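You operate a simulated robot arm through the tools that you are given. There is no shell and no other tool. Be economical: measure what you need, move in short steps, check, and stop when the job is done.

The job below is to be done with a simulated robot arm. You get a single attempt, and the scene is never put back.

TASK
Take the tin marked "silicone" from the top of the narrow bench and leave it on the shelf of the grey-legged table. Open the blue table drawer, take the load cell box with the smallest size on its label from the top shelf of the three-shelf rack and leave it inside, then shut the drawer. Pull the top bench drawer open. The order is free. Set down upright: load cell box.
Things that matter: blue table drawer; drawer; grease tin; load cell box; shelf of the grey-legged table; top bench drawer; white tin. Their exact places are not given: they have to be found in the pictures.

It is judged by the outcome, as a careful person would: the job done as asked, and still so three seconds after it is handed in. It fails if anything else is knocked over, pushed out of place, dropped, spilled or broken.

THE ROBOT
A 7-joint arm with a fingered hand on a trunk, on a base that drives. Base frame: it is fixed to the floor where the robot stands at the start and does not move with it; the origin is under the middle of the robot, x ahead of it, y to its left, z up; the surface under the hand at the start is at about z = 880. Readings come in mm, degrees, newtons and seconds.
With the tool pointing down near the work surface it reaches from about 360 to 840 mm from the robot's upright axis, wherever it stands. Its first joint turns from -115.0 to 115.0 degrees. Places, roughly: blue table drawer [-2500, -4800, 700]; drawer [-2500, -4900, 700]; load cell box [750, -4250, 1000]; shelf of the grey-legged table [-1800, -3200, 300]; top bench drawer [-5200, -4800, 600]. Payload 5 kg.
Tool frame: the origin (TCP) lies between the finger pads and is the grasp point; the fingertips stand 32 mm ahead of it; z points along the fingers, y is the line along which they close. The gripper opens to 160 mm. The gripper's body begins 89 mm behind the TCP. The gripper is a hand of 4 fingers: y runs from the thumb to the fingers, the wrist lies at [0, 0, -267] in the tool frame.
Orientation is that of the tool frame in the base frame, as a unit quaternion [x, y, z, w]. With the fingers straight down and closing along the base's y, the tool's x points along the base's -x, its y along +y and its z along -z.

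THE INTERFACE
- The arm moves only by the tool servo_tool. Its argument "steps" is a list of rows, each a list of 6 numbers: the shift along the tool's x, y, z in units of 30 mm (1.0 is 30 mm), then the turn, a rotation vector about the tool's x, y, z in units of 8 degrees (1.0 is 8 degrees). In form: [[tx, ty, tz, rx, ry, rz], ...]. A call has 1 to 8 rows; each row shifts and turns the commanded pose from where the row before left it, along the tool's axes as they then stand. A call with a number of a shift or a turn outside -1 to 1 is refused whole. A row lasts 0.2 s, in which the tool goes at most 50 mm and 8.6 degrees; a call with a longer step from one row to the next is refused whole. Where a pose cannot be reached the arm comes as near as it can. A force on the tool above 40 N (or 10 N above the force at the start of the call, whichever is more), or a blocked arm, ends the call early, and 0.2 s more pass. In this call time passes only in rows, and 0.2 s behind the last. The reply holds the time, the measured pose of the TCP, the force on the tool along the base axes, the opening and the grip force, in the units named above and with some noise, with the torque about the TCP (base axes, N m) and any sound that the robot's microphone picked up.
- Cameras (640 x 400 px; columns grow to the right, rows downward): "scene" is now at [19.4, 142.9, 1614.8]; the picture's right is [-0.13, -0.99, 0.00], its down [-0.66, 0.08, -0.74] and it looks along [0.74, -0.09, -0.67] (base axes); focal length 286 px, centre (320, 200). "wrist" rides on the gripper at [80, -4, -114] in the tool frame; the picture's right is [0.05, 1.00, 0.00], its down [-0.82, 0.04, -0.58] and it looks along [-0.58, 0.03, 0.82] (tool axes); focal length 265 px, centre (320, 200).
- get_image(camera): a new picture of that camera. It takes no simulated time.
- lift_body(by): slides the trunk up (or, below 0, down) by that many mm; the arm and the scene camera ride with it, the base frame stays. It gives what a move gives, with no picture.
- drive_base(legs): drives the robot by 1 to 6 legs, each [ahead, turn to the left] in mm and degrees, along the robot's own axes; the way and the turn of a leg run together, so that a leg with both is an arc; at most 1500 mm and 180 degrees a leg. The arm and the cameras ride along, it lands a little off, and it stops where it bumps. It gives what a move gives.
- move_fingers(finger1, finger2, finger3, thumb_bend): sets how far each is bent, from 0 (flat) to 1 (curled in); at 0.3 the hand is open as for a grip, at 0.7 the pads meet at the TCP. One left out holds its place. A second passes; each finger stops where it meets its share of the squeeze, and holds until it gets a number again. It is the only way to open and close the hand. It gives what a move gives, with no picture; readings hold the bend of each and the force on the fingers (four entries, about 0 where the hand has none), thumb and palm.
- aim_head(pan, tilt): turns the head with the scene camera to pan (to the left, within 155 degrees either way) and tilt (down, from -29 to 69), counted from straight ahead of the robot. It gives what a move gives.
- probe_pixels(camera, pixels): for up to 12 pixels [column, row] of the newest picture of that camera ("zoom" is the newest enlarged one), the place [x, y, z] in the base frame of the surface seen there, good to about 2 mm, but the place of the scene camera against the robot may be out by one fixed shift of up to 18 mm in any direction. It takes no simulated time.
- inspect(camera, box): a new picture of the part [left, top, right, bottom] of that camera's present view, enlarged. It takes no simulated time.
- close_job(): hands the job in; it is judged then, once.

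Keep the steps short. Do not move on a guess: measure, check each grasp and each placing, and mend mistakes. In all there are 110 turns and 98 pictures (those below and enlarged ones count). Leave the gripper open and the arm clear of the work at the hand-in unless told otherwise, and finish with a single line.

The tools are called after ">>>" by a JSON object that holds its "op" and its "data". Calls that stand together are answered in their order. servo_tool: Moves the arm, as the interface text tells. Its arguments: {"type":"object","properties":{"steps":{"type":"array","items":{"type":"array","items":{"type":"number"}}}},"required":["steps"]} The other tools are called the same way: lift_body (by) slides the trunk up or down; move_fingers (finger1, finger2, finger3, thumb_bend) moves the fingers one by one; drive_base (legs) drives the base; aim_head (pan, tilt) turns the head that bears the scene camera; get_image (camera) takes a picture; probe_pixels (camera, pixels) gives the place of the surface under pixels of a picture; inspect (camera, box) takes an enlarged picture of a part of a camera's view; close_job () hands the job in.

At the start:

```text
time: 0.0
ee_pos: [540.8, 18.4, 1226.7]
orientation: [0.001, 1.0, 0.0, 0.001]
ft_force: [-0.1, -0.1, -0.1]
ft_torque: [0.03, 0.02, 0.0]
grip_width: 159.6
finger_force: 0.1
shape: jaw
bend: [0.3, 0.3, 0.3, 0.3]
finger forces: [0.0, 0.1, 0.1, 0.0, 0.1, 0.0]
trunk travel left (down, up): [-750.0, 240.0]
robot x, y, heading: [-1.7, 1.3, 0.0]
head pan, tilt: [-7.2, 41.9]
```

scene: 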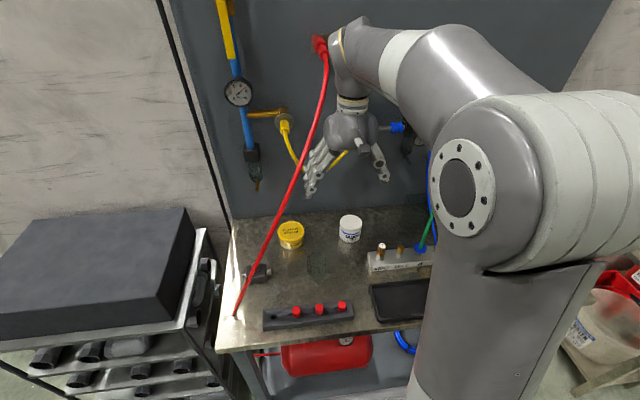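
wrist: 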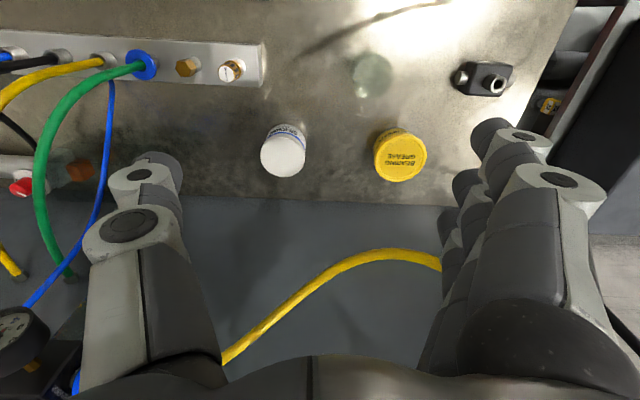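

I see a yellow tin at (290,235) and a white one at (350,228) on the bench ahead. I will enlarge both to read the labels.

>>> {"op": "inspect", "data": {"camera": "scene", "box": [260, 200, 380, 275]}}

>>> {"op": "inspect", "data": {"camera": "wrist", "box": [240, 100, 440, 225]}}

>>> {"op": "probe_pixels", "data": {"camera": "wrist", "pixels": [[280, 155], [400, 160], [290, 125], [340, 170], [262, 150], [305, 150], [376, 158], [426, 158], [340, 120]]}}

>>> {"op": "probe_pixels", "data": {"camera": "scene", "pixels": [[350, 219], [290, 228], [320, 250], [350, 238], [290, 243], [320, 310], [400, 300], [250, 270]]}}

```text
5.33 times, centred on (320, 238) of scene
```

zoom: 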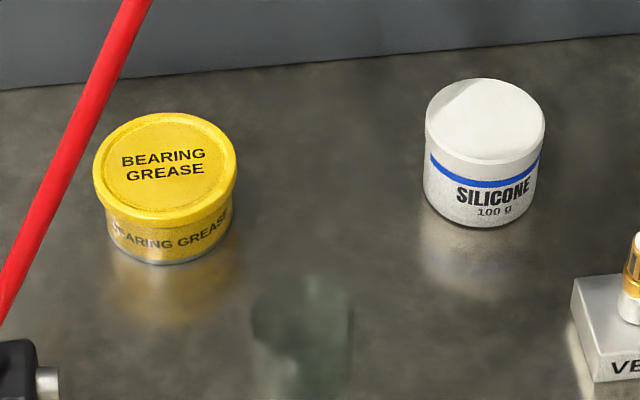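

```text
3.20 times, centred on (340, 162) of wrist
```

zoom: 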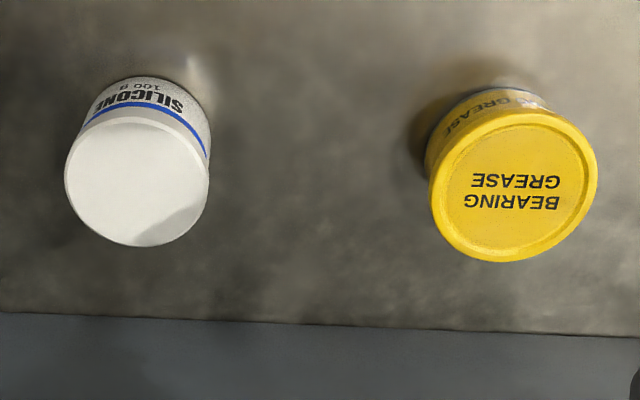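

```text
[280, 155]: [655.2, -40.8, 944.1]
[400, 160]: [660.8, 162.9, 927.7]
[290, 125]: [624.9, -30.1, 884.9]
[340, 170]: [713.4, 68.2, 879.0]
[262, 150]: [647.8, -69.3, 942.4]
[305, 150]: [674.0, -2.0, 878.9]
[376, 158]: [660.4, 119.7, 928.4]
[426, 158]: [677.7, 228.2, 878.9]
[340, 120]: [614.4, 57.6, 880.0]
```

```text
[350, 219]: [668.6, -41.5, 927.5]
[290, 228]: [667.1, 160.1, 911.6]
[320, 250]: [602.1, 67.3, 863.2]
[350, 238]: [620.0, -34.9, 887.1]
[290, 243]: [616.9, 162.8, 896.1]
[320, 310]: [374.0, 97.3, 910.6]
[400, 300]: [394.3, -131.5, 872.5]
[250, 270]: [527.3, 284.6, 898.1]
```

The white tin at wrist (283,157) is the SILICONE one: centre about (657,-37), top z 944, table z 879. Before gripping, I want to see the shelf I'll put it on, so I turn the head.

>>> {"op": "aim_head", "data": {"pan": -90, "tilt": 15}}

>>> {"op": "get_image", "data": {"camera": "scene"}}

>>> {"op": "aim_head", "data": {"pan": -140, "tilt": 15}}

>>> {"op": "get_image", "data": {"camera": "scene"}}

```text
time: 1.6
ee_pos: [540.9, 17.7, 1226.4]
orientation: [0.0, 1.0, 0.0, -0.001]
ft_force: [-0.1, -0.5, -1.0]
ft_torque: [0.0, 0.02, 0.04]
grip_width: 159.5
finger_force: 0.0
shape: jaw
bend: [0.3, 0.3, 0.3, 0.3]
finger forces: [0.0, 0.0, 0.0, 0.1, 0.0, 0.1]
trunk travel left (down, up): [-750.0, 240.0]
robot x, y, heading: [-2.0, 2.5, 0.2]
head pan, tilt: [-90.0, 15.0]
```

```text
93 pictures are left
```

scene: 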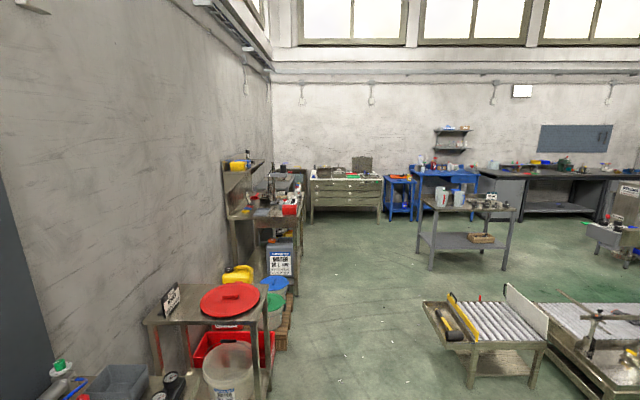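

```text
time: 2.7
ee_pos: [541.3, 17.7, 1226.0]
orientation: [0.0, 1.0, 0.001, 0.0]
ft_force: [-1.0, 0.2, 0.8]
ft_torque: [0.01, 0.01, 0.01]
grip_width: 159.6
finger_force: 0.0
shape: jaw
bend: [0.3, 0.3, 0.3, 0.3]
finger forces: [0.0, 0.0, 0.0, 0.1, 0.0, 0.0]
trunk travel left (down, up): [-750.0, 240.0]
robot x, y, heading: [-0.8, 2.5, -0.0]
head pan, tilt: [-140.0, 15.0]
```

```text
92 pictures are left
```

scene: 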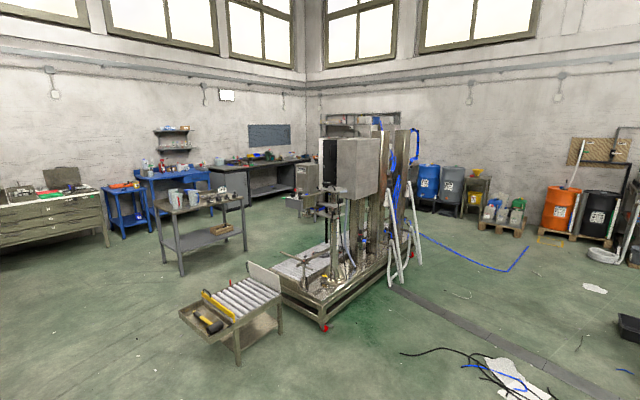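

The grey-legged table is at (200,215) in this picture with its lower shelf, the blue table behind it. I enlarge these parts.

>>> {"op": "inspect", "data": {"camera": "scene", "box": [80, 110, 320, 285]}}

>>> {"op": "probe_pixels", "data": {"camera": "scene", "pixels": [[165, 245], [200, 240], [240, 235], [180, 258], [246, 247], [160, 190], [175, 207], [240, 195], [182, 272], [180, 175], [300, 215], [235, 350]]}}

>>> {"op": "aim_head", "data": {"pan": -95, "tilt": 15}}

>>> {"op": "inspect", "data": {"camera": "scene", "box": [240, 130, 400, 250]}}

>>> {"op": "inspect", "data": {"camera": "scene", "box": [400, 110, 640, 280]}}

```text
2.29 times, centred on (200, 198) of scene
```

zoom: 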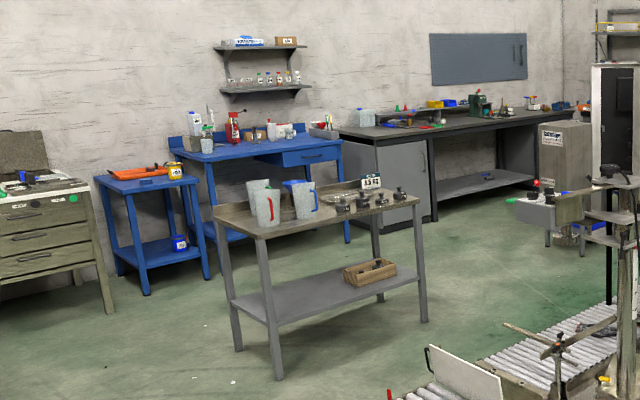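

```text
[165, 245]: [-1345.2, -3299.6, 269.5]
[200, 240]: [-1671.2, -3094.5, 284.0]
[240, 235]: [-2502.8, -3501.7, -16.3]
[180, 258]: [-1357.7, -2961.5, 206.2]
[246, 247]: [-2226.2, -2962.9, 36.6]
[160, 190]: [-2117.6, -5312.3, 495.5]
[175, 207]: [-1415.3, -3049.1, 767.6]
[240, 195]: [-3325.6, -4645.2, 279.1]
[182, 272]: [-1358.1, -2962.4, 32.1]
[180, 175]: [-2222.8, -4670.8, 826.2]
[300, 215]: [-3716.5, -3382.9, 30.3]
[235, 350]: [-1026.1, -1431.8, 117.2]
```

```text
time: 3.9
ee_pos: [539.7, 17.5, 1226.6]
orientation: [0.0, 1.0, 0.0, 0.0]
ft_force: [-0.1, -0.2, -0.1]
ft_torque: [-0.01, 0.05, -0.01]
grip_width: 159.6
finger_force: 0.1
shape: jaw
bend: [0.3, 0.3, 0.3, 0.3]
finger forces: [0.0, 0.1, 0.1, 0.0, 0.0, 0.0]
trunk travel left (down, up): [-750.0, 240.0]
robot x, y, heading: [-0.2, 1.4, -0.0]
head pan, tilt: [-95.0, 15.0]
```

```text
3.33 times, centred on (320, 190) of scene
```

zoom: 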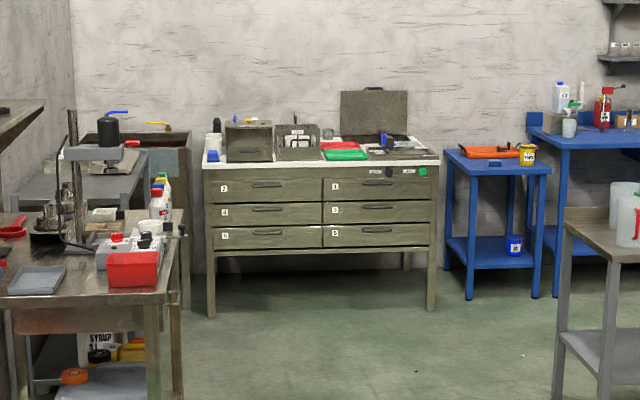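

```text
2.35 times, centred on (520, 195) of scene
```

zoom: 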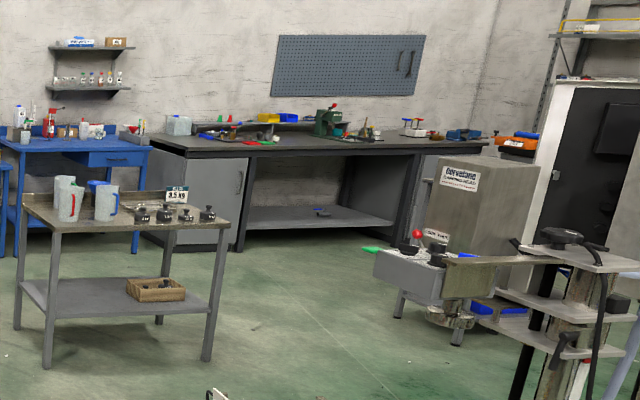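

Shelf found: about z 300, front edge at y≈-2960, tabletop at z≈785, so the tin should be held with a tilted hand. Now I check the neighbours of the tin, mainly the valve block at wrist (200,65).

>>> {"op": "probe_pixels", "data": {"camera": "wrist", "pixels": [[258, 65], [230, 70], [187, 67], [140, 65], [200, 82], [255, 45], [485, 78], [320, 200], [372, 75], [210, 130], [95, 200], [450, 260]]}}

>>> {"op": "aim_head", "data": {"pan": 0, "tilt": 45}}

>>> {"op": "get_image", "data": {"camera": "scene"}}

```text
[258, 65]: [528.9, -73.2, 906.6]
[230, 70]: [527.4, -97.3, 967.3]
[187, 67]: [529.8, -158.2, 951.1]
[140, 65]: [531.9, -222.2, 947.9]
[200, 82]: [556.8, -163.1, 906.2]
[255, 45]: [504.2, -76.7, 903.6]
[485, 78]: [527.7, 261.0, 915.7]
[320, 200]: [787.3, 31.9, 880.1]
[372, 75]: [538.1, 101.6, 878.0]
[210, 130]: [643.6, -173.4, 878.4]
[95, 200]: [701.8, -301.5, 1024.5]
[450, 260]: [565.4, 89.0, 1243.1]
```

```text
time: 5.6
ee_pos: [541.6, 17.4, 1224.8]
orientation: [0.0, 1.0, 0.0, 0.0]
ft_force: [-0.2, 0.4, 0.9]
ft_torque: [0.0, -0.02, 0.02]
grip_width: 159.8
finger_force: 0.0
shape: jaw
bend: [0.3, 0.3, 0.3, 0.3]
finger forces: [0.1, 0.1, 0.1, 0.0, 0.0, 0.1]
trunk travel left (down, up): [-750.0, 240.0]
robot x, y, heading: [-1.3, 1.7, 0.2]
head pan, tilt: [0.0, 45.0]
```

```text
88 pictures are left
```

scene: 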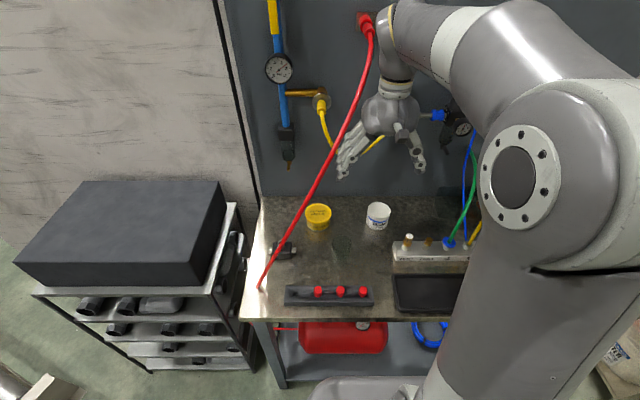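

>>> {"op": "probe_pixels", "data": {"camera": "scene", "pixels": [[370, 50], [361, 90], [345, 130], [325, 170], [303, 210], [280, 250], [262, 286], [300, 80], [322, 110], [340, 292], [400, 285], [430, 190]]}}

```text
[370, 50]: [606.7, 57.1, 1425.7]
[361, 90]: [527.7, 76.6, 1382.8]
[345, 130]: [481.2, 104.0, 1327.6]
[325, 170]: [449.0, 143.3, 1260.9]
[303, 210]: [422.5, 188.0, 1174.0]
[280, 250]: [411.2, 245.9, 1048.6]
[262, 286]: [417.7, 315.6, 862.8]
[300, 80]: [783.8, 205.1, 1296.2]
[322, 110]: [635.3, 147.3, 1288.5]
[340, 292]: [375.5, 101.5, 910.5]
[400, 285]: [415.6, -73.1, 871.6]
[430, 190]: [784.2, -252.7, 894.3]
```

The hose stays left (y>70 high up), the valve stem tops at (527,-97,967). I shift the hand over to y=-37 and tilt it 40° so that it comes from the front.

>>> {"op": "servo_tool", "data": {"steps": [[0, -0.9, 0, 0, 0, 0], [0, -0.9, 0, 0, 0, 0], [0, 0, 0, 0, -1, 0], [0, 0, 0, 0, -1, 0], [0, 0, 0, 0, -1, 0], [0, 0, 0, 0, -1, 0], [0, 0, 0, 0, -1, 0]]}}

>>> {"op": "servo_tool", "data": {"steps": [[0.62, 0, 0.9, 0, 0, 0], [0.62, 0, 0.9, 0, 0, 0], [0.62, 0, 0.9, 0, 0, 0], [0.62, 0, 0.9, 0, 0, 0], [0.62, 0, 0.9, 0, 0, 0], [0.62, 0, 0.9, 0, 0, 0]]}}

>>> {"op": "get_image", "data": {"camera": "scene"}}

>>> {"op": "get_image", "data": {"camera": "wrist"}}

```text
time: 7.2
ee_pos: [540.6, -36.1, 1227.1]
orientation: [0.0, 0.939, 0.0, 0.344]
ft_force: [-0.5, -0.3, 0.9]
ft_torque: [-0.03, 0.0, -0.02]
grip_width: 159.9
finger_force: 0.0
shape: jaw
bend: [0.3, 0.3, 0.3, 0.3]
finger forces: [0.0, 0.0, 0.0, 0.0, 0.0, 0.0]
trunk travel left (down, up): [-750.0, 240.0]
robot x, y, heading: [2.2, -2.6, 0.2]
head pan, tilt: [0.0, 45.0]
```

```text
time: 8.6
ee_pos: [553.5, -39.7, 1041.7]
orientation: [-0.004, 0.944, -0.028, 0.328]
ft_force: [-0.7, -7.3, 0.3]
ft_torque: [0.49, -0.01, 0.33]
grip_width: 160.1
finger_force: 0.0
shape: jaw
bend: [0.3, 0.3, 0.3, 0.3]
finger forces: [0.1, 0.0, 0.0, 0.0, 0.1, 0.0]
out of reach, approached as far as the arm can: row 6
trunk travel left (down, up): [-750.0, 240.0]
robot x, y, heading: [-2.2, 0.9, 0.1]
head pan, tilt: [0.0, 45.0]
```

```text
87 pictures are left
```

scene: 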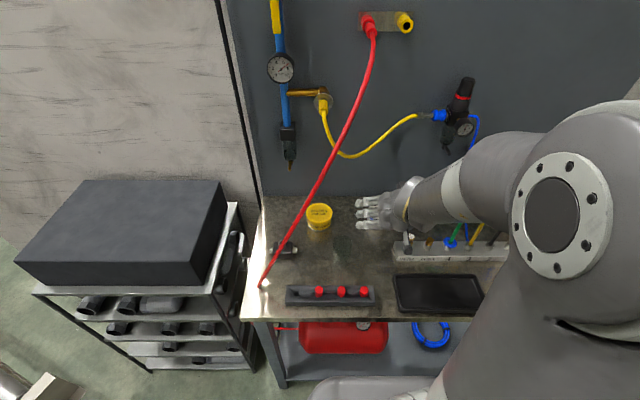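

```text
86 pictures are left
```

wrist: 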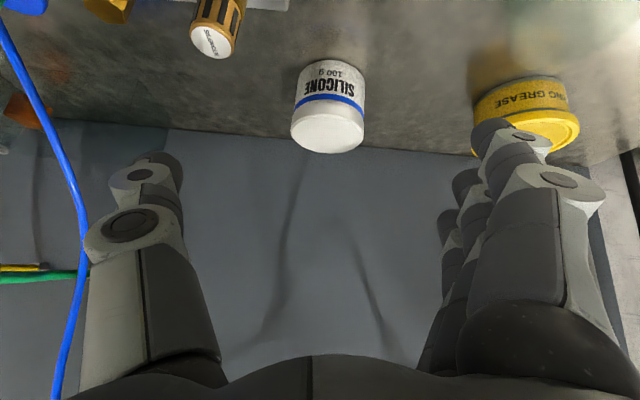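

Row 6 was out of reach (wrist too near the trunk) and a small side force shows. I back up the arm two rows and drive back 130 mm for better reach.

>>> {"op": "servo_tool", "data": {"steps": [[-0.62, 0, -0.9, 0, 0, 0], [-0.62, 0, -0.9, 0, 0, 0], [-0.62, 0, -0.9, 0, 0, 0]]}}

>>> {"op": "drive_base", "data": {"legs": [[-130, 0]]}}

>>> {"op": "get_image", "data": {"camera": "scene"}}

```text
time: 9.4
ee_pos: [549.0, -36.9, 1129.4]
orientation: [0.001, 0.94, -0.001, 0.342]
ft_force: [-1.2, -0.2, 0.5]
ft_torque: [0.01, -0.02, 0.01]
grip_width: 159.9
finger_force: 0.0
shape: jaw
bend: [0.3, 0.3, 0.3, 0.3]
finger forces: [0.0, 0.0, 0.0, 0.1, 0.0, 0.1]
trunk travel left (down, up): [-750.0, 240.0]
robot x, y, heading: [-1.2, 0.9, -0.0]
head pan, tilt: [0.0, 45.0]
```

```text
time: 10.7
ee_pos: [419.9, -37.5, 1129.8]
orientation: [0.001, 0.939, 0.0, 0.343]
ft_force: [-0.8, -0.2, 0.6]
ft_torque: [0.03, -0.03, -0.02]
grip_width: 160.0
finger_force: 0.1
shape: jaw
bend: [0.3, 0.3, 0.3, 0.3]
finger forces: [0.1, 0.0, 0.0, 0.0, 0.0, 0.0]
trunk travel left (down, up): [-750.0, 240.0]
robot x, y, heading: [-131.3, -1.5, -0.2]
head pan, tilt: [0.0, 45.0]
```

```text
85 pictures are left
```

scene: 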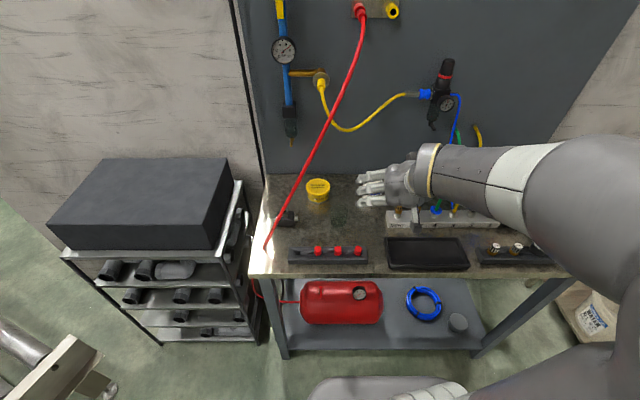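

Robot is now at x=-131. I move forward and down to the pre-grasp at (560,-37,1030).

>>> {"op": "servo_tool", "data": {"steps": [[-0.24, 0, 0.926, 0, 0, 0], [-0.24, 0, 0.926, 0, 0, 0], [-0.24, 0, 0.926, 0, 0, 0], [-0.24, 0, 0.926, 0, 0, 0], [-0.24, 0, 0.926, 0, 0, 0], [-0.24, 0, 0.926, 0, 0, 0]]}}

>>> {"op": "get_image", "data": {"camera": "wrist"}}

>>> {"op": "get_image", "data": {"camera": "scene"}}

```text
time: 12.1
ee_pos: [563.0, -37.2, 1029.8]
orientation: [0.001, 0.94, 0.0, 0.342]
ft_force: [-0.2, 0.3, -0.4]
ft_torque: [0.01, -0.01, 0.0]
grip_width: 160.4
finger_force: 0.2
shape: jaw
bend: [0.3, 0.3, 0.3, 0.3]
finger forces: [0.0, 0.0, 0.1, 0.0, 0.0, 0.0]
trunk travel left (down, up): [-750.0, 240.0]
robot x, y, heading: [-124.7, -0.4, -0.0]
head pan, tilt: [0.0, 45.0]
```

```text
84 pictures are left
```

wrist: 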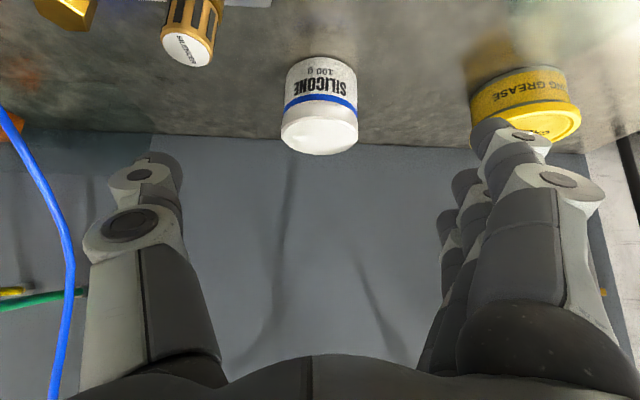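

```text
83 pictures are left
```

scene: 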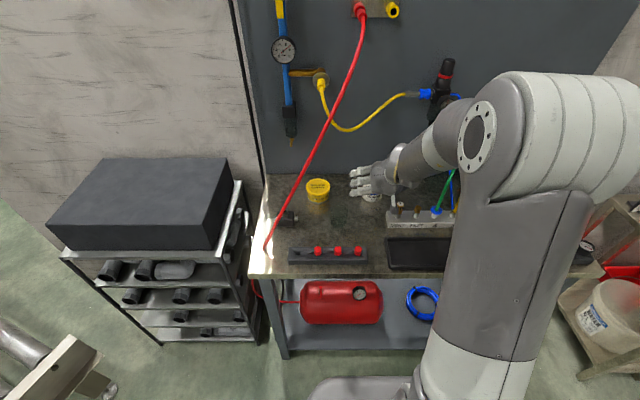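

Reach is good now. I probe the tin edges and the blue cable at wrist (60,230).

>>> {"op": "probe_pixels", "data": {"camera": "wrist", "pixels": [[283, 135], [357, 135], [320, 138], [320, 90], [288, 80], [355, 80], [62, 230], [20, 130], [60, 370], [480, 105], [190, 45]]}}

```text
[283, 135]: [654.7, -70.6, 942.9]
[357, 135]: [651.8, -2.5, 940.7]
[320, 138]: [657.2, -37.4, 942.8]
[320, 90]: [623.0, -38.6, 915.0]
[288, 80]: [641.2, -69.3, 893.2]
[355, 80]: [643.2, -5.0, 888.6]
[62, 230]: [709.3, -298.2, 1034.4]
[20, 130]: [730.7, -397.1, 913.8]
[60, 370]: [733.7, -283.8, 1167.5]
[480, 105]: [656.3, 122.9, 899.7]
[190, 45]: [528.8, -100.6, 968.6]
```

Tin centre (657,-37) confirmed, cable is far off. I move along the fingers to the tin in 5 rows.

>>> {"op": "servo_tool", "data": {"steps": [[0, 0, 1, 0, 0, 0], [0, 0, 1, 0, 0, 0], [0, 0, 1, 0, 0, 0], [0, 0, 1, 0, 0, 0], [0, 0, 0.9, 0, 0, 0]]}}

>>> {"op": "get_image", "data": {"camera": "wrist"}}

```text
time: 13.2
ee_pos: [657.0, -40.2, 923.6]
orientation: [0.001, 0.938, 0.001, 0.347]
ft_force: [0.6, -3.4, 16.1]
ft_torque: [1.6, 0.15, -0.12]
grip_width: 160.1
finger_force: 0.1
shape: jaw
bend: [0.25, 0.3, 0.3, 0.3]
finger forces: [16.1, 0.0, 0.0, 0.0, 0.1, 0.0]
trunk travel left (down, up): [-750.0, 240.0]
robot x, y, heading: [-128.6, 1.1, -0.1]
head pan, tilt: [0.0, 45.0]
```

```text
82 pictures are left
```

wrist: 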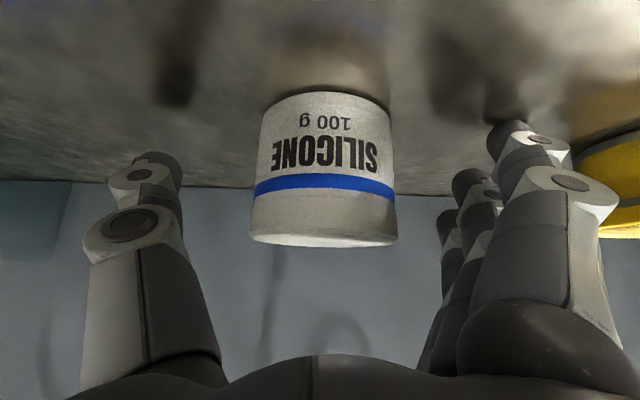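

Finger 1 touches the bench (16 N). I lift about 8 mm straight up and then close gradually.

>>> {"op": "servo_tool", "data": {"steps": [[-0.18, 0.1, -0.22, 0, 0, 0]]}}

>>> {"op": "move_fingers", "data": {"finger1": 0.45, "finger2": 0.45, "finger3": 0.45, "thumb_bend": 0.45}}

>>> {"op": "get_image", "data": {"camera": "wrist"}}

```text
time: 13.7
ee_pos: [654.9, -34.6, 924.9]
orientation: [0.001, 0.94, -0.001, 0.341]
ft_force: [-0.1, 0.4, 2.2]
ft_torque: [0.28, -0.01, -0.1]
grip_width: 159.9
finger_force: 0.1
shape: jaw
bend: [0.28, 0.3, 0.3, 0.3]
finger forces: [2.4, 0.0, 0.0, 0.1, 0.1, 0.1]
trunk travel left (down, up): [-750.0, 240.0]
robot x, y, heading: [-128.3, 2.4, -0.2]
head pan, tilt: [0.0, 45.0]
```

```text
time: 14.7
ee_pos: [656.3, -35.2, 928.7]
orientation: [0.001, 0.939, 0.0, 0.343]
ft_force: [1.6, 4.7, 13.4]
ft_torque: [1.51, 0.01, -0.11]
grip_width: 136.0
finger_force: 6.6
shape: fingers
bend: [0.33, 0.45, 0.45, 0.45]
finger forces: [13.7, 0.1, 0.1, 0.0, 0.0, 0.0]
trunk travel left (down, up): [-750.0, 240.0]
robot x, y, heading: [-129.0, 3.8, -0.1]
head pan, tilt: [0.0, 45.0]
```

```text
81 pictures are left
```

wrist: 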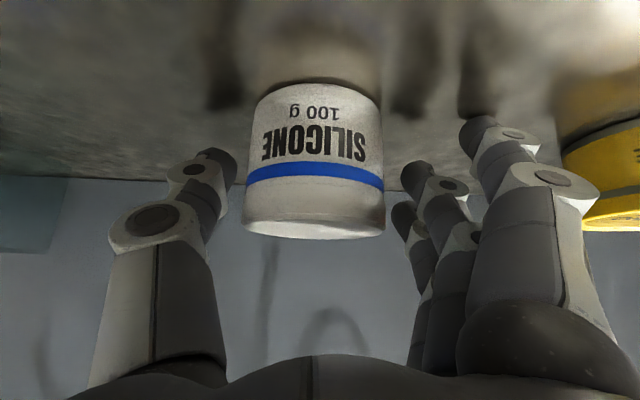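

Finger 1 is dragging on the bench as it bends. I raise 12 mm more and close in steps.

>>> {"op": "servo_tool", "data": {"steps": [[-0.26, 0, -0.31, 0, 0, 0]]}}

>>> {"op": "move_fingers", "data": {"finger1": 0.52, "finger2": 0.52, "finger3": 0.52, "thumb_bend": 0.52}}

>>> {"op": "get_image", "data": {"camera": "wrist"}}

```text
time: 15.1
ee_pos: [655.1, -35.5, 935.8]
orientation: [0.001, 0.94, -0.001, 0.34]
ft_force: [-0.2, -0.8, 0.2]
ft_torque: [0.03, -0.02, 0.01]
grip_width: 120.1
finger_force: 0.1
shape: fingers
bend: [0.41, 0.45, 0.45, 0.45]
finger forces: [0.1, 0.1, 0.0, 0.1, 0.0, 0.0]
trunk travel left (down, up): [-750.0, 240.0]
robot x, y, heading: [-128.9, 2.3, -0.1]
head pan, tilt: [0.0, 45.0]
```

```text
time: 16.1
ee_pos: [655.9, -34.6, 938.2]
orientation: [0.001, 0.94, -0.001, 0.342]
ft_force: [0.3, -0.6, -0.2]
ft_torque: [-0.02, 0.03, -0.01]
grip_width: 84.7
finger_force: 0.3
shape: fingers
bend: [0.52, 0.52, 0.52, 0.52]
finger forces: [0.0, 0.0, 0.1, 0.0, 0.3, 0.0]
trunk travel left (down, up): [-750.0, 240.0]
robot x, y, heading: [-130.8, 0.9, 0.1]
head pan, tilt: [0.0, 45.0]
```

```text
80 pictures are left
```

wrist: 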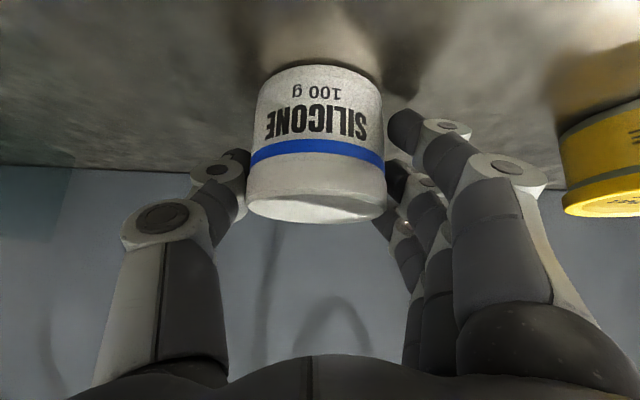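

Fingers flank the tin at (317,145), gap 85 vs tin ~68. I close to a squeeze.

>>> {"op": "move_fingers", "data": {"finger1": 0.64, "finger2": 0.64, "finger3": 0.64, "thumb_bend": 0.64}}

>>> {"op": "servo_tool", "data": {"steps": [[-0.3, 0, -0.36, 0, 0, 0], [-0.64, 0, -0.76, 0, 0, 0]]}}

>>> {"op": "get_image", "data": {"camera": "wrist"}}

```text
time: 17.1
ee_pos: [657.5, -35.1, 937.0]
orientation: [0.001, 0.94, 0.0, 0.341]
ft_force: [0.5, 0.2, 0.9]
ft_torque: [0.08, 0.03, 0.03]
grip_width: 77.1
finger_force: 18.8
shape: fingers
bend: [0.54, 0.54, 0.62, 0.59]
finger forces: [8.8, 8.2, 2.1, 0.0, 19.0, 0.0]
trunk travel left (down, up): [-750.0, 240.0]
robot x, y, heading: [-130.9, 1.6, -0.3]
head pan, tilt: [0.0, 45.0]
```

```text
time: 17.6
ee_pos: [654.7, -34.1, 979.7]
orientation: [0.002, 0.939, -0.001, 0.343]
ft_force: [-1.1, -0.4, -2.3]
ft_torque: [-0.02, -0.01, 0.0]
grip_width: 76.7
finger_force: 18.5
shape: fingers
bend: [0.54, 0.54, 0.62, 0.59]
finger forces: [8.6, 8.1, 1.8, 0.1, 18.7, 0.0]
trunk travel left (down, up): [-750.0, 240.0]
robot x, y, heading: [-130.1, 3.3, -0.3]
head pan, tilt: [0.0, 45.0]
```

```text
79 pictures are left
```

wrist: 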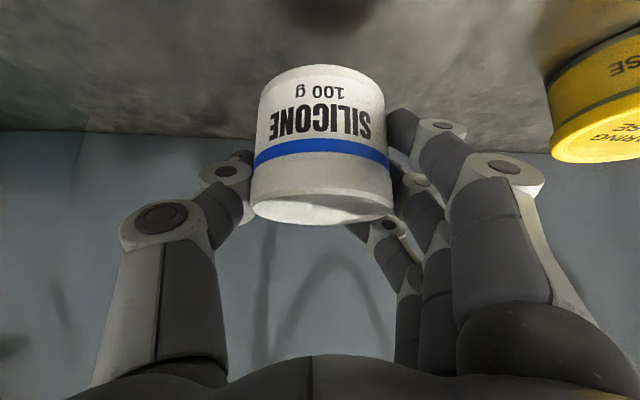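

The tin is held and lifted (18 N grip). I lift it higher, drive back 400 mm, and look towards the goal.

>>> {"op": "servo_tool", "data": {"steps": [[-0.64, 0, -0.76, 0, 0, 0], [-0.64, 0, -0.76, 0, 0, 0], [-0.64, 0, -0.76, 0, 0, 0], [-0.64, 0, -0.76, 0, 0, 0]]}}

>>> {"op": "drive_base", "data": {"legs": [[-350, 0]]}}

>>> {"op": "aim_head", "data": {"pan": -110, "tilt": 25}}

>>> {"op": "get_image", "data": {"camera": "scene"}}

```text
time: 18.6
ee_pos: [656.9, -36.9, 1098.4]
orientation: [0.001, 0.94, -0.001, 0.342]
ft_force: [-0.2, 0.1, -1.8]
ft_torque: [0.01, 0.03, 0.03]
grip_width: 77.0
finger_force: 18.7
shape: fingers
bend: [0.54, 0.54, 0.62, 0.59]
finger forces: [8.7, 8.2, 1.8, 0.0, 18.7, 0.0]
trunk travel left (down, up): [-750.0, 240.0]
robot x, y, heading: [-127.7, 1.9, -0.4]
head pan, tilt: [0.0, 45.0]
```

```text
time: 20.9
ee_pos: [308.2, -36.8, 1098.7]
orientation: [0.001, 0.94, -0.001, 0.342]
ft_force: [0.4, -0.7, -0.6]
ft_torque: [-0.01, -0.03, 0.01]
grip_width: 77.0
finger_force: 18.6
shape: fingers
bend: [0.54, 0.54, 0.62, 0.59]
finger forces: [8.7, 8.2, 1.9, 0.0, 18.8, 0.0]
trunk travel left (down, up): [-750.0, 240.0]
robot x, y, heading: [-478.6, 0.8, -0.3]
head pan, tilt: [0.0, 45.0]
```

```text
time: 22.8
ee_pos: [307.5, -36.9, 1099.1]
orientation: [0.001, 0.94, 0.0, 0.342]
ft_force: [-0.1, 0.3, -1.0]
ft_torque: [-0.01, -0.01, 0.0]
grip_width: 76.9
finger_force: 19.0
shape: fingers
bend: [0.54, 0.54, 0.62, 0.59]
finger forces: [8.6, 8.2, 1.9, 0.1, 18.7, 0.0]
trunk travel left (down, up): [-750.0, 240.0]
robot x, y, heading: [-478.8, -1.6, -0.1]
head pan, tilt: [-110.0, 25.0]
```

```text
78 pictures are left
```

scene: 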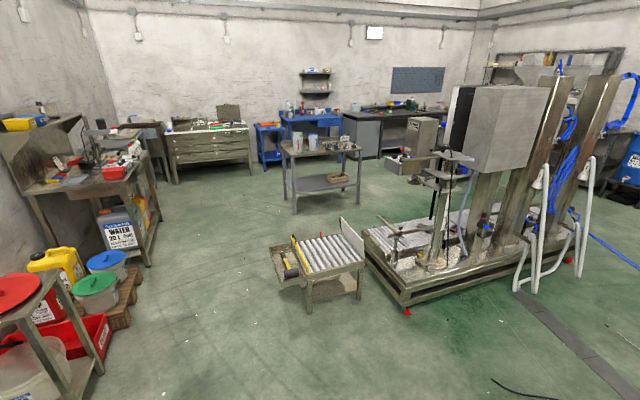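

>>> {"op": "probe_pixels", "data": {"camera": "scene", "pixels": [[275, 246], [305, 312], [362, 298], [282, 287], [105, 375], [130, 315], [150, 262], [290, 210], [358, 205], [300, 190], [285, 150], [362, 160]]}}

>>> {"op": "inspect", "data": {"camera": "scene", "box": [240, 60, 480, 220]}}

```text
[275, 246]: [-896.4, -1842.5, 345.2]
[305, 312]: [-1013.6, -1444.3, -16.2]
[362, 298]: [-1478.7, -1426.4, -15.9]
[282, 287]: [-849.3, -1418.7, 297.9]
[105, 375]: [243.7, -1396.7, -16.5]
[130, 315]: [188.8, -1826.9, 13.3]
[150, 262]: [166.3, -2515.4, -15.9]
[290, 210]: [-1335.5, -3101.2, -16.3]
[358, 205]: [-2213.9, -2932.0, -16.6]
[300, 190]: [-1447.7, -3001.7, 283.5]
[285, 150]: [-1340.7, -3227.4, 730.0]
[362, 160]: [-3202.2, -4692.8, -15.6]
```

```text
2.50 times, centred on (360, 140) of scene
```

zoom: 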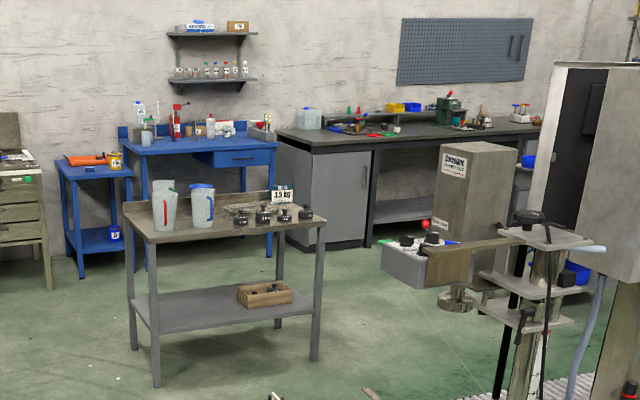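

Corridor: trolley up to x=-850, left-hand things from x=160, table end at x=-1340, y≈-2930 to -3430. I drive down the corridor at x≈-350 facing -y.

>>> {"op": "drive_base", "data": {"legs": [[130, 0], [0, -90], [1500, 0], [1500, 0]]}}

>>> {"op": "aim_head", "data": {"pan": 60, "tilt": 25}}

>>> {"op": "get_image", "data": {"camera": "scene"}}

```text
time: 41.8
ee_pos: [-361.0, -3764.8, 1099.2]
orientation: [0.665, 0.664, -0.242, 0.242]
ft_force: [-0.2, -0.5, -1.3]
ft_torque: [0.01, 0.0, 0.01]
grip_width: 76.5
finger_force: 18.1
shape: fingers
bend: [0.54, 0.54, 0.62, 0.59]
finger forces: [8.3, 8.3, 1.7, 0.1, 18.3, 0.1]
trunk travel left (down, up): [-750.0, 240.0]
robot x, y, heading: [-324.8, -2978.9, -90.2]
head pan, tilt: [-110.0, 25.0]
```

```text
time: 44.4
ee_pos: [-359.9, -3765.7, 1098.6]
orientation: [0.664, 0.665, -0.241, 0.242]
ft_force: [-0.1, -0.4, -1.0]
ft_torque: [-0.02, 0.0, 0.0]
grip_width: 76.5
finger_force: 18.6
shape: fingers
bend: [0.54, 0.54, 0.62, 0.59]
finger forces: [8.2, 8.3, 1.7, 0.1, 18.3, 0.0]
trunk travel left (down, up): [-750.0, 240.0]
robot x, y, heading: [-326.6, -2980.7, -89.8]
head pan, tilt: [60.0, 25.0]
```

```text
76 pictures are left
```

scene: 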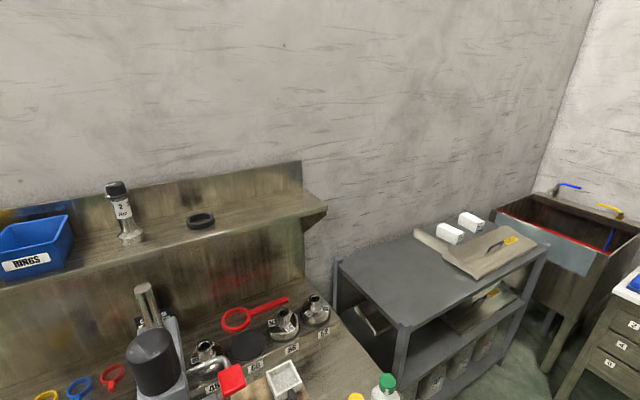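

The rack is at (430,280); two white boxes stand on its top at (450,232) and (470,222). I read the labels.

>>> {"op": "inspect", "data": {"camera": "scene", "box": [410, 200, 520, 270]}}

>>> {"op": "probe_pixels", "data": {"camera": "scene", "pixels": [[450, 240], [470, 226], [450, 228], [470, 215], [400, 325], [340, 262], [540, 245], [430, 240], [475, 278], [420, 300], [405, 250]]}}

```text
5.71 times, centred on (465, 235) of scene
```

zoom: 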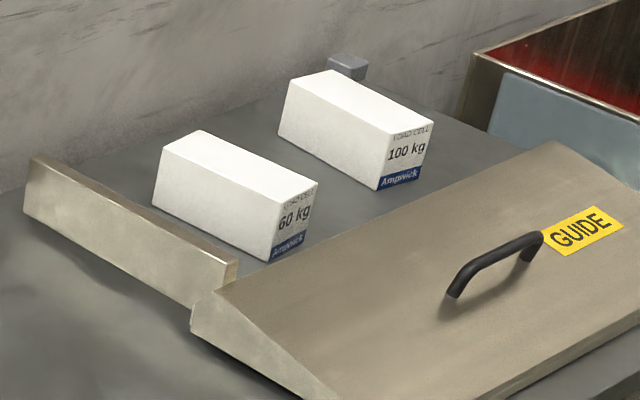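

```text
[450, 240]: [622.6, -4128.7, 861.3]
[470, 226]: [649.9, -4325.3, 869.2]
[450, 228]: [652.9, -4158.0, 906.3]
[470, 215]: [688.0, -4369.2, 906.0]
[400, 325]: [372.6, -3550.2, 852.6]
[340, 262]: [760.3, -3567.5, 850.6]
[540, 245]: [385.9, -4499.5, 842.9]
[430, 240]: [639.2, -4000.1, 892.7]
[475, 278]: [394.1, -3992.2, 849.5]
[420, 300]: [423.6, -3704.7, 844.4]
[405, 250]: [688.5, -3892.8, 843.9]
```

The smaller is "60 kg" (left box). First the tin: drive 230 mm more, turn right to face the table's end.

>>> {"op": "drive_base", "data": {"legs": [[230, 0], [0, -90]]}}

>>> {"op": "aim_head", "data": {"pan": 0, "tilt": 30}}

>>> {"op": "get_image", "data": {"camera": "scene"}}

```text
time: 50.0
ee_pos: [-1110.1, -3165.9, 1097.9]
orientation: [0.939, -0.006, -0.343, -0.002]
ft_force: [0.1, 0.8, -0.7]
ft_torque: [-0.03, -0.03, 0.02]
grip_width: 76.9
finger_force: 17.7
shape: fingers
bend: [0.54, 0.54, 0.62, 0.59]
finger forces: [7.5, 8.5, 1.7, 0.0, 17.9, 0.0]
trunk travel left (down, up): [-750.0, 240.0]
robot x, y, heading: [-327.3, -3210.7, 179.3]
head pan, tilt: [60.0, 25.0]
```

```text
time: 51.3
ee_pos: [-1110.8, -3165.7, 1098.5]
orientation: [0.939, -0.005, -0.343, -0.001]
ft_force: [0.2, 0.7, -1.3]
ft_torque: [0.03, 0.0, -0.01]
grip_width: 76.9
finger_force: 17.6
shape: fingers
bend: [0.54, 0.54, 0.62, 0.59]
finger forces: [7.7, 8.5, 1.7, 0.0, 17.9, 0.0]
trunk travel left (down, up): [-750.0, 240.0]
robot x, y, heading: [-326.1, -3213.2, 179.2]
head pan, tilt: [0.0, 30.0]
```

```text
74 pictures are left
```

scene: 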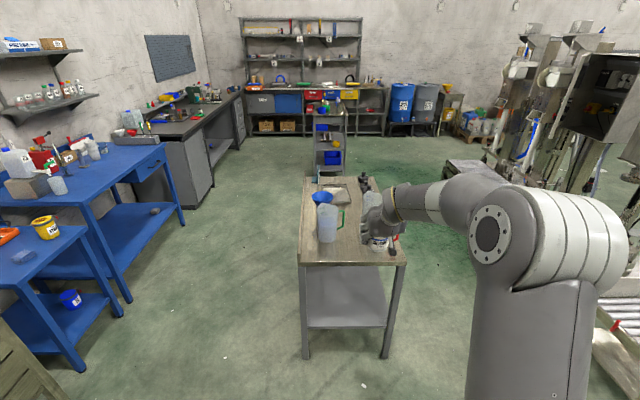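

The shelf shows at (345,300) under the top. I measure it and the legs.

>>> {"op": "probe_pixels", "data": {"camera": "scene", "pixels": [[345, 326], [345, 300], [310, 326], [385, 324], [300, 262], [404, 262], [350, 262], [345, 275], [305, 345], [388, 345], [345, 255], [380, 245]]}}

```text
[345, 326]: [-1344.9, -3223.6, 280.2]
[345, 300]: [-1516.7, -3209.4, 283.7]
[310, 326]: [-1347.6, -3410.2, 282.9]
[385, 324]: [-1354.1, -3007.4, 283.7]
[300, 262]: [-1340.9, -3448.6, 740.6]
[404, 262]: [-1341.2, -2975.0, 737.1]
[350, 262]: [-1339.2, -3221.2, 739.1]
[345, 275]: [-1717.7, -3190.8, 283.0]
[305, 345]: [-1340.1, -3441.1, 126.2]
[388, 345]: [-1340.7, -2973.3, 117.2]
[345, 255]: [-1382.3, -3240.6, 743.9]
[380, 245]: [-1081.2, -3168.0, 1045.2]
```

Shelf z ≈ 299 (corrected), end edge x≈-1340, centre y≈-3210. The end space is clear, so I lower the trunk 690 mm here, before driving in.

>>> {"op": "lift_body", "data": {"by": -690}}

>>> {"op": "get_image", "data": {"camera": "scene"}}

>>> {"op": "get_image", "data": {"camera": "wrist"}}

```text
refused: -690 is not a number from -400 to 400
```

```text
73 pictures are left
```

scene: 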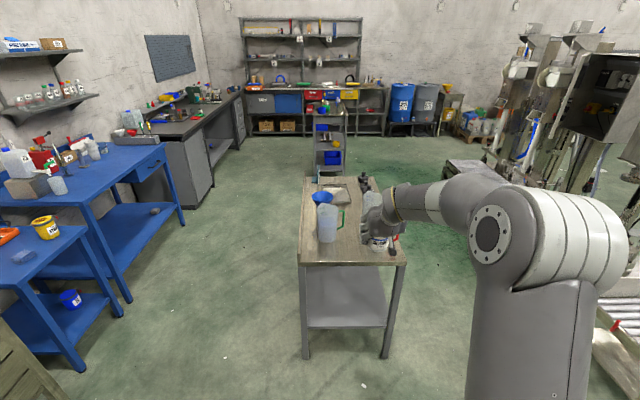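

```text
72 pictures are left
```

wrist: 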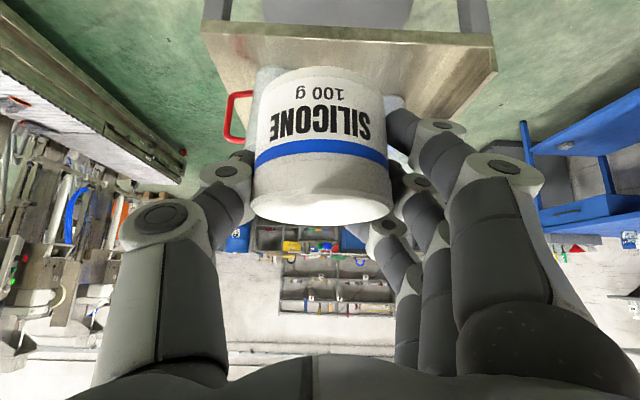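

Each lift is limited to 400. I lower in two parts (350 + 340).

>>> {"op": "lift_body", "data": {"by": -350}}

>>> {"op": "lift_body", "data": {"by": -340}}

>>> {"op": "get_image", "data": {"camera": "scene"}}

>>> {"op": "get_image", "data": {"camera": "wrist"}}

```text
time: 54.7
ee_pos: [-1108.1, -3166.2, 749.1]
orientation: [0.94, -0.006, -0.342, -0.003]
ft_force: [-1.4, -0.1, -1.6]
ft_torque: [0.01, 0.01, -0.02]
grip_width: 76.7
finger_force: 17.8
shape: fingers
bend: [0.54, 0.54, 0.62, 0.59]
finger forces: [7.7, 8.5, 1.7, 0.1, 17.8, 0.0]
trunk travel left (down, up): [-400.0, 590.0]
robot x, y, heading: [-327.9, -3209.8, 179.3]
head pan, tilt: [0.0, 30.0]
```

```text
time: 58.0
ee_pos: [-1108.8, -3166.0, 409.0]
orientation: [0.94, -0.006, -0.341, -0.002]
ft_force: [0.3, 0.7, -2.3]
ft_torque: [-0.02, -0.01, 0.0]
grip_width: 76.5
finger_force: 18.2
shape: fingers
bend: [0.54, 0.54, 0.62, 0.59]
finger forces: [7.7, 8.5, 1.8, 0.1, 17.8, 0.0]
trunk travel left (down, up): [-60.0, 930.0]
robot x, y, heading: [-325.9, -3208.5, 179.1]
head pan, tilt: [0.0, 30.0]
```

```text
71 pictures are left
```

scene: 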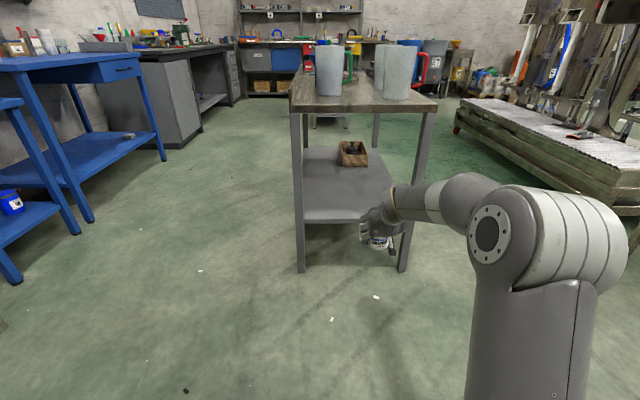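

```text
70 pictures are left
```

wrist: 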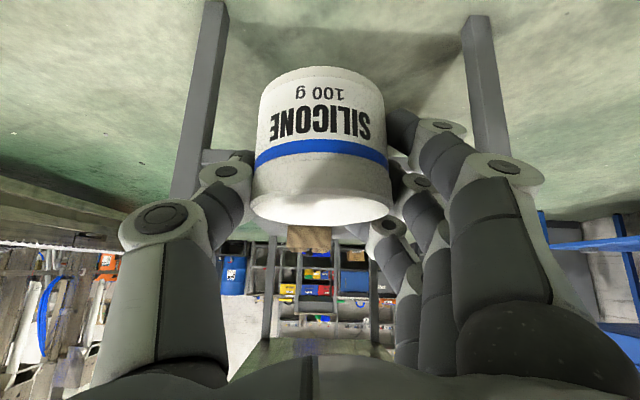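

Hand goes in between the legs at (300,180)–(420,180); wrist and forearm stay outside. I drive 240 mm ahead and look.

>>> {"op": "drive_base", "data": {"legs": [[240, 0]]}}

>>> {"op": "get_image", "data": {"camera": "scene"}}

>>> {"op": "get_image", "data": {"camera": "wrist"}}

```text
time: 59.8
ee_pos: [-1354.8, -3164.8, 408.4]
orientation: [0.94, -0.005, -0.342, -0.001]
ft_force: [-1.0, -0.3, -1.2]
ft_torque: [0.0, 0.0, -0.02]
grip_width: 76.7
finger_force: 18.2
shape: fingers
bend: [0.54, 0.54, 0.62, 0.59]
finger forces: [7.7, 8.6, 1.7, 0.0, 17.9, 0.1]
trunk travel left (down, up): [-60.0, 930.0]
robot x, y, heading: [-568.6, -3206.9, 179.5]
head pan, tilt: [0.0, 30.0]
```

```text
69 pictures are left
```

scene: 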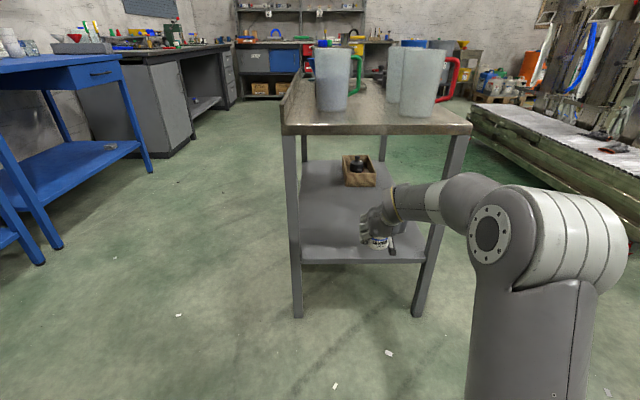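

```text
68 pictures are left
```

wrist: 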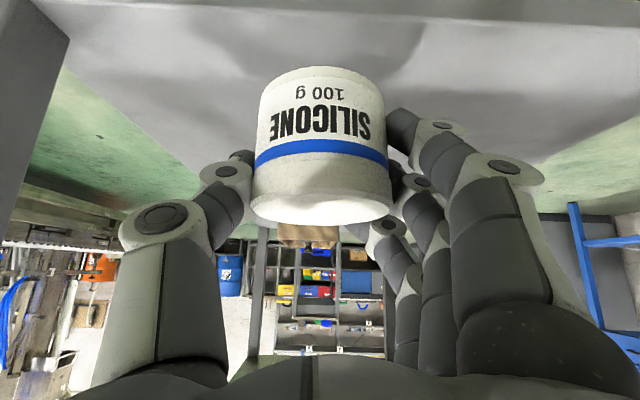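

>>> {"op": "probe_pixels", "data": {"camera": "wrist", "pixels": [[320, 28], [320, 15], [200, 50], [450, 50], [50, 100], [420, 80], [320, 60], [600, 30]]}}

>>> {"op": "probe_pixels", "data": {"camera": "scene", "pixels": [[395, 202], [425, 205], [460, 200], [480, 215], [450, 150], [430, 240], [390, 130], [360, 260]]}}

```text
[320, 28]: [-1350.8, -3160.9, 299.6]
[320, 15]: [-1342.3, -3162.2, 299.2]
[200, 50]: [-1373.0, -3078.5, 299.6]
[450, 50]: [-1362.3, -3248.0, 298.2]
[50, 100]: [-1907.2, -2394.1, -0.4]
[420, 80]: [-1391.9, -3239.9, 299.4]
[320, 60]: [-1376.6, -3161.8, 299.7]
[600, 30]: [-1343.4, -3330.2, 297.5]
```

```text
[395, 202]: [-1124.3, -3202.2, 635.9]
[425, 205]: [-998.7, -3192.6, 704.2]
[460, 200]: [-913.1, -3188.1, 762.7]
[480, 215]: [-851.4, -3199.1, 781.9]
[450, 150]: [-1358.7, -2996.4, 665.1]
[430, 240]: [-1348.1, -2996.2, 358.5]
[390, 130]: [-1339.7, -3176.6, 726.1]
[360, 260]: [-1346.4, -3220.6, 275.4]
```

Shelf z=299.5, edge x=-1341. Drive 85 mm more, lower 44 mm; then fine steps.

>>> {"op": "drive_base", "data": {"legs": [[85, 0]]}}

>>> {"op": "lift_body", "data": {"by": -44}}

>>> {"op": "get_image", "data": {"camera": "wrist"}}

>>> {"op": "get_image", "data": {"camera": "scene"}}

```text
time: 60.9
ee_pos: [-1439.2, -3164.0, 409.0]
orientation: [0.94, -0.005, -0.342, -0.003]
ft_force: [-0.2, 0.2, -1.8]
ft_torque: [0.02, 0.01, 0.0]
grip_width: 76.6
finger_force: 18.1
shape: fingers
bend: [0.54, 0.54, 0.62, 0.59]
finger forces: [7.7, 8.6, 1.7, 0.0, 18.0, 0.0]
trunk travel left (down, up): [-60.0, 930.0]
robot x, y, heading: [-656.0, -3208.4, 179.3]
head pan, tilt: [0.0, 30.0]
```

```text
time: 61.8
ee_pos: [-1439.9, -3163.9, 364.9]
orientation: [0.94, -0.005, -0.342, -0.002]
ft_force: [0.0, -0.5, -1.3]
ft_torque: [-0.02, -0.03, -0.01]
grip_width: 76.8
finger_force: 18.2
shape: fingers
bend: [0.54, 0.54, 0.62, 0.59]
finger forces: [7.8, 8.5, 1.7, 0.0, 17.9, 0.1]
trunk travel left (down, up): [-16.0, 974.0]
robot x, y, heading: [-651.0, -3206.4, 179.4]
head pan, tilt: [0.0, 30.0]
```

```text
67 pictures are left
```

wrist: 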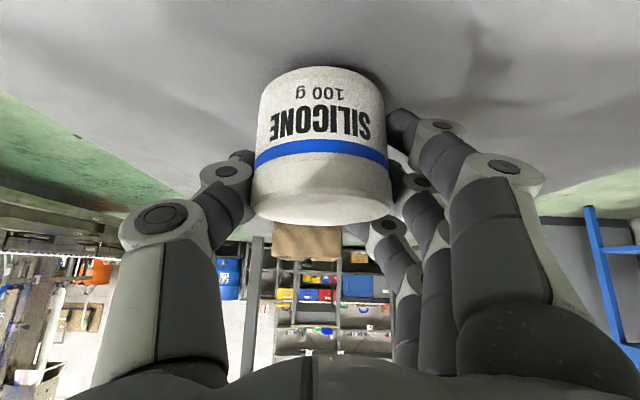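

```text
66 pictures are left
```

scene: 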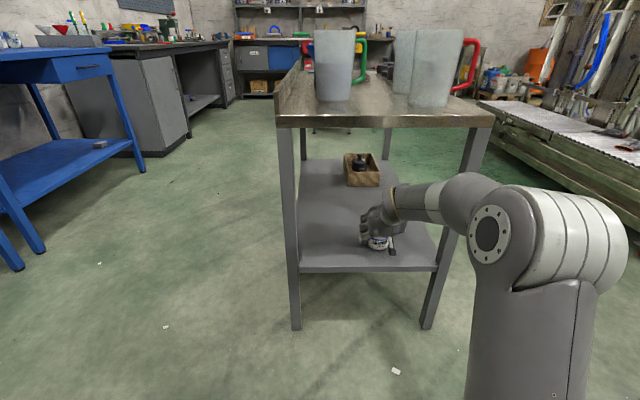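

Tin is just over the shelf. Lower 5 mm, then 2 mm, watching the force.

>>> {"op": "lift_body", "data": {"by": -5}}

>>> {"op": "lift_body", "data": {"by": -2}}

```text
time: 62.3
ee_pos: [-1440.4, -3164.1, 359.6]
orientation: [0.94, -0.005, -0.342, -0.002]
ft_force: [-0.1, -0.3, -1.1]
ft_torque: [0.0, 0.01, -0.02]
grip_width: 76.7
finger_force: 16.9
shape: fingers
bend: [0.54, 0.54, 0.62, 0.59]
finger forces: [7.6, 8.5, 1.7, 0.1, 17.9, 0.1]
trunk travel left (down, up): [-11.0, 979.0]
robot x, y, heading: [-651.5, -3210.1, 179.4]
head pan, tilt: [0.0, 30.0]
```

```text
time: 62.8
ee_pos: [-1439.5, -3162.9, 358.9]
orientation: [0.94, -0.005, -0.342, -0.002]
ft_force: [-0.3, -0.6, -0.4]
ft_torque: [-0.06, -0.05, -0.02]
grip_width: 76.7
finger_force: 18.0
shape: fingers
bend: [0.54, 0.54, 0.62, 0.59]
finger forces: [7.9, 8.5, 2.1, 0.0, 18.0, 0.1]
trunk travel left (down, up): [-9.0, 981.0]
robot x, y, heading: [-651.9, -3208.8, 179.4]
head pan, tilt: [0.0, 30.0]
```

>>> {"op": "lift_body", "data": {"by": -1.5}}

>>> {"op": "inspect", "data": {"camera": "wrist", "box": [220, 40, 420, 165]}}

```text
time: 63.4
ee_pos: [-1440.6, -3163.5, 358.3]
orientation: [0.939, -0.005, -0.343, -0.002]
ft_force: [-0.5, -0.4, 4.5]
ft_torque: [-0.2, -0.01, 0.01]
grip_width: 76.5
finger_force: 18.9
shape: fingers
bend: [0.54, 0.54, 0.62, 0.59]
finger forces: [8.5, 8.4, 2.5, 0.0, 18.7, 0.0]
trunk travel left (down, up): [-8.0, 982.0]
robot x, y, heading: [-654.6, -3205.0, 179.3]
head pan, tilt: [0.0, 30.0]
```

```text
3.20 times, centred on (320, 102) of wrist
```

zoom: 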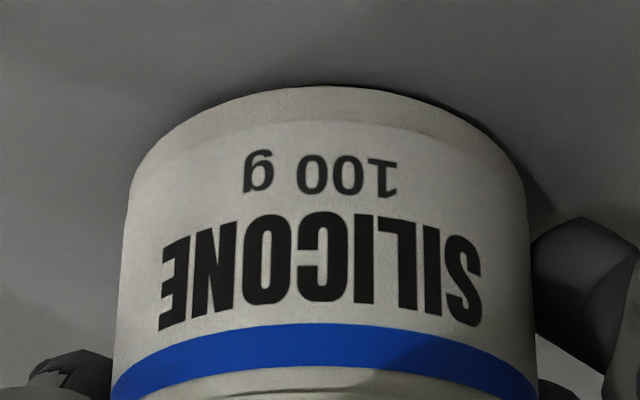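

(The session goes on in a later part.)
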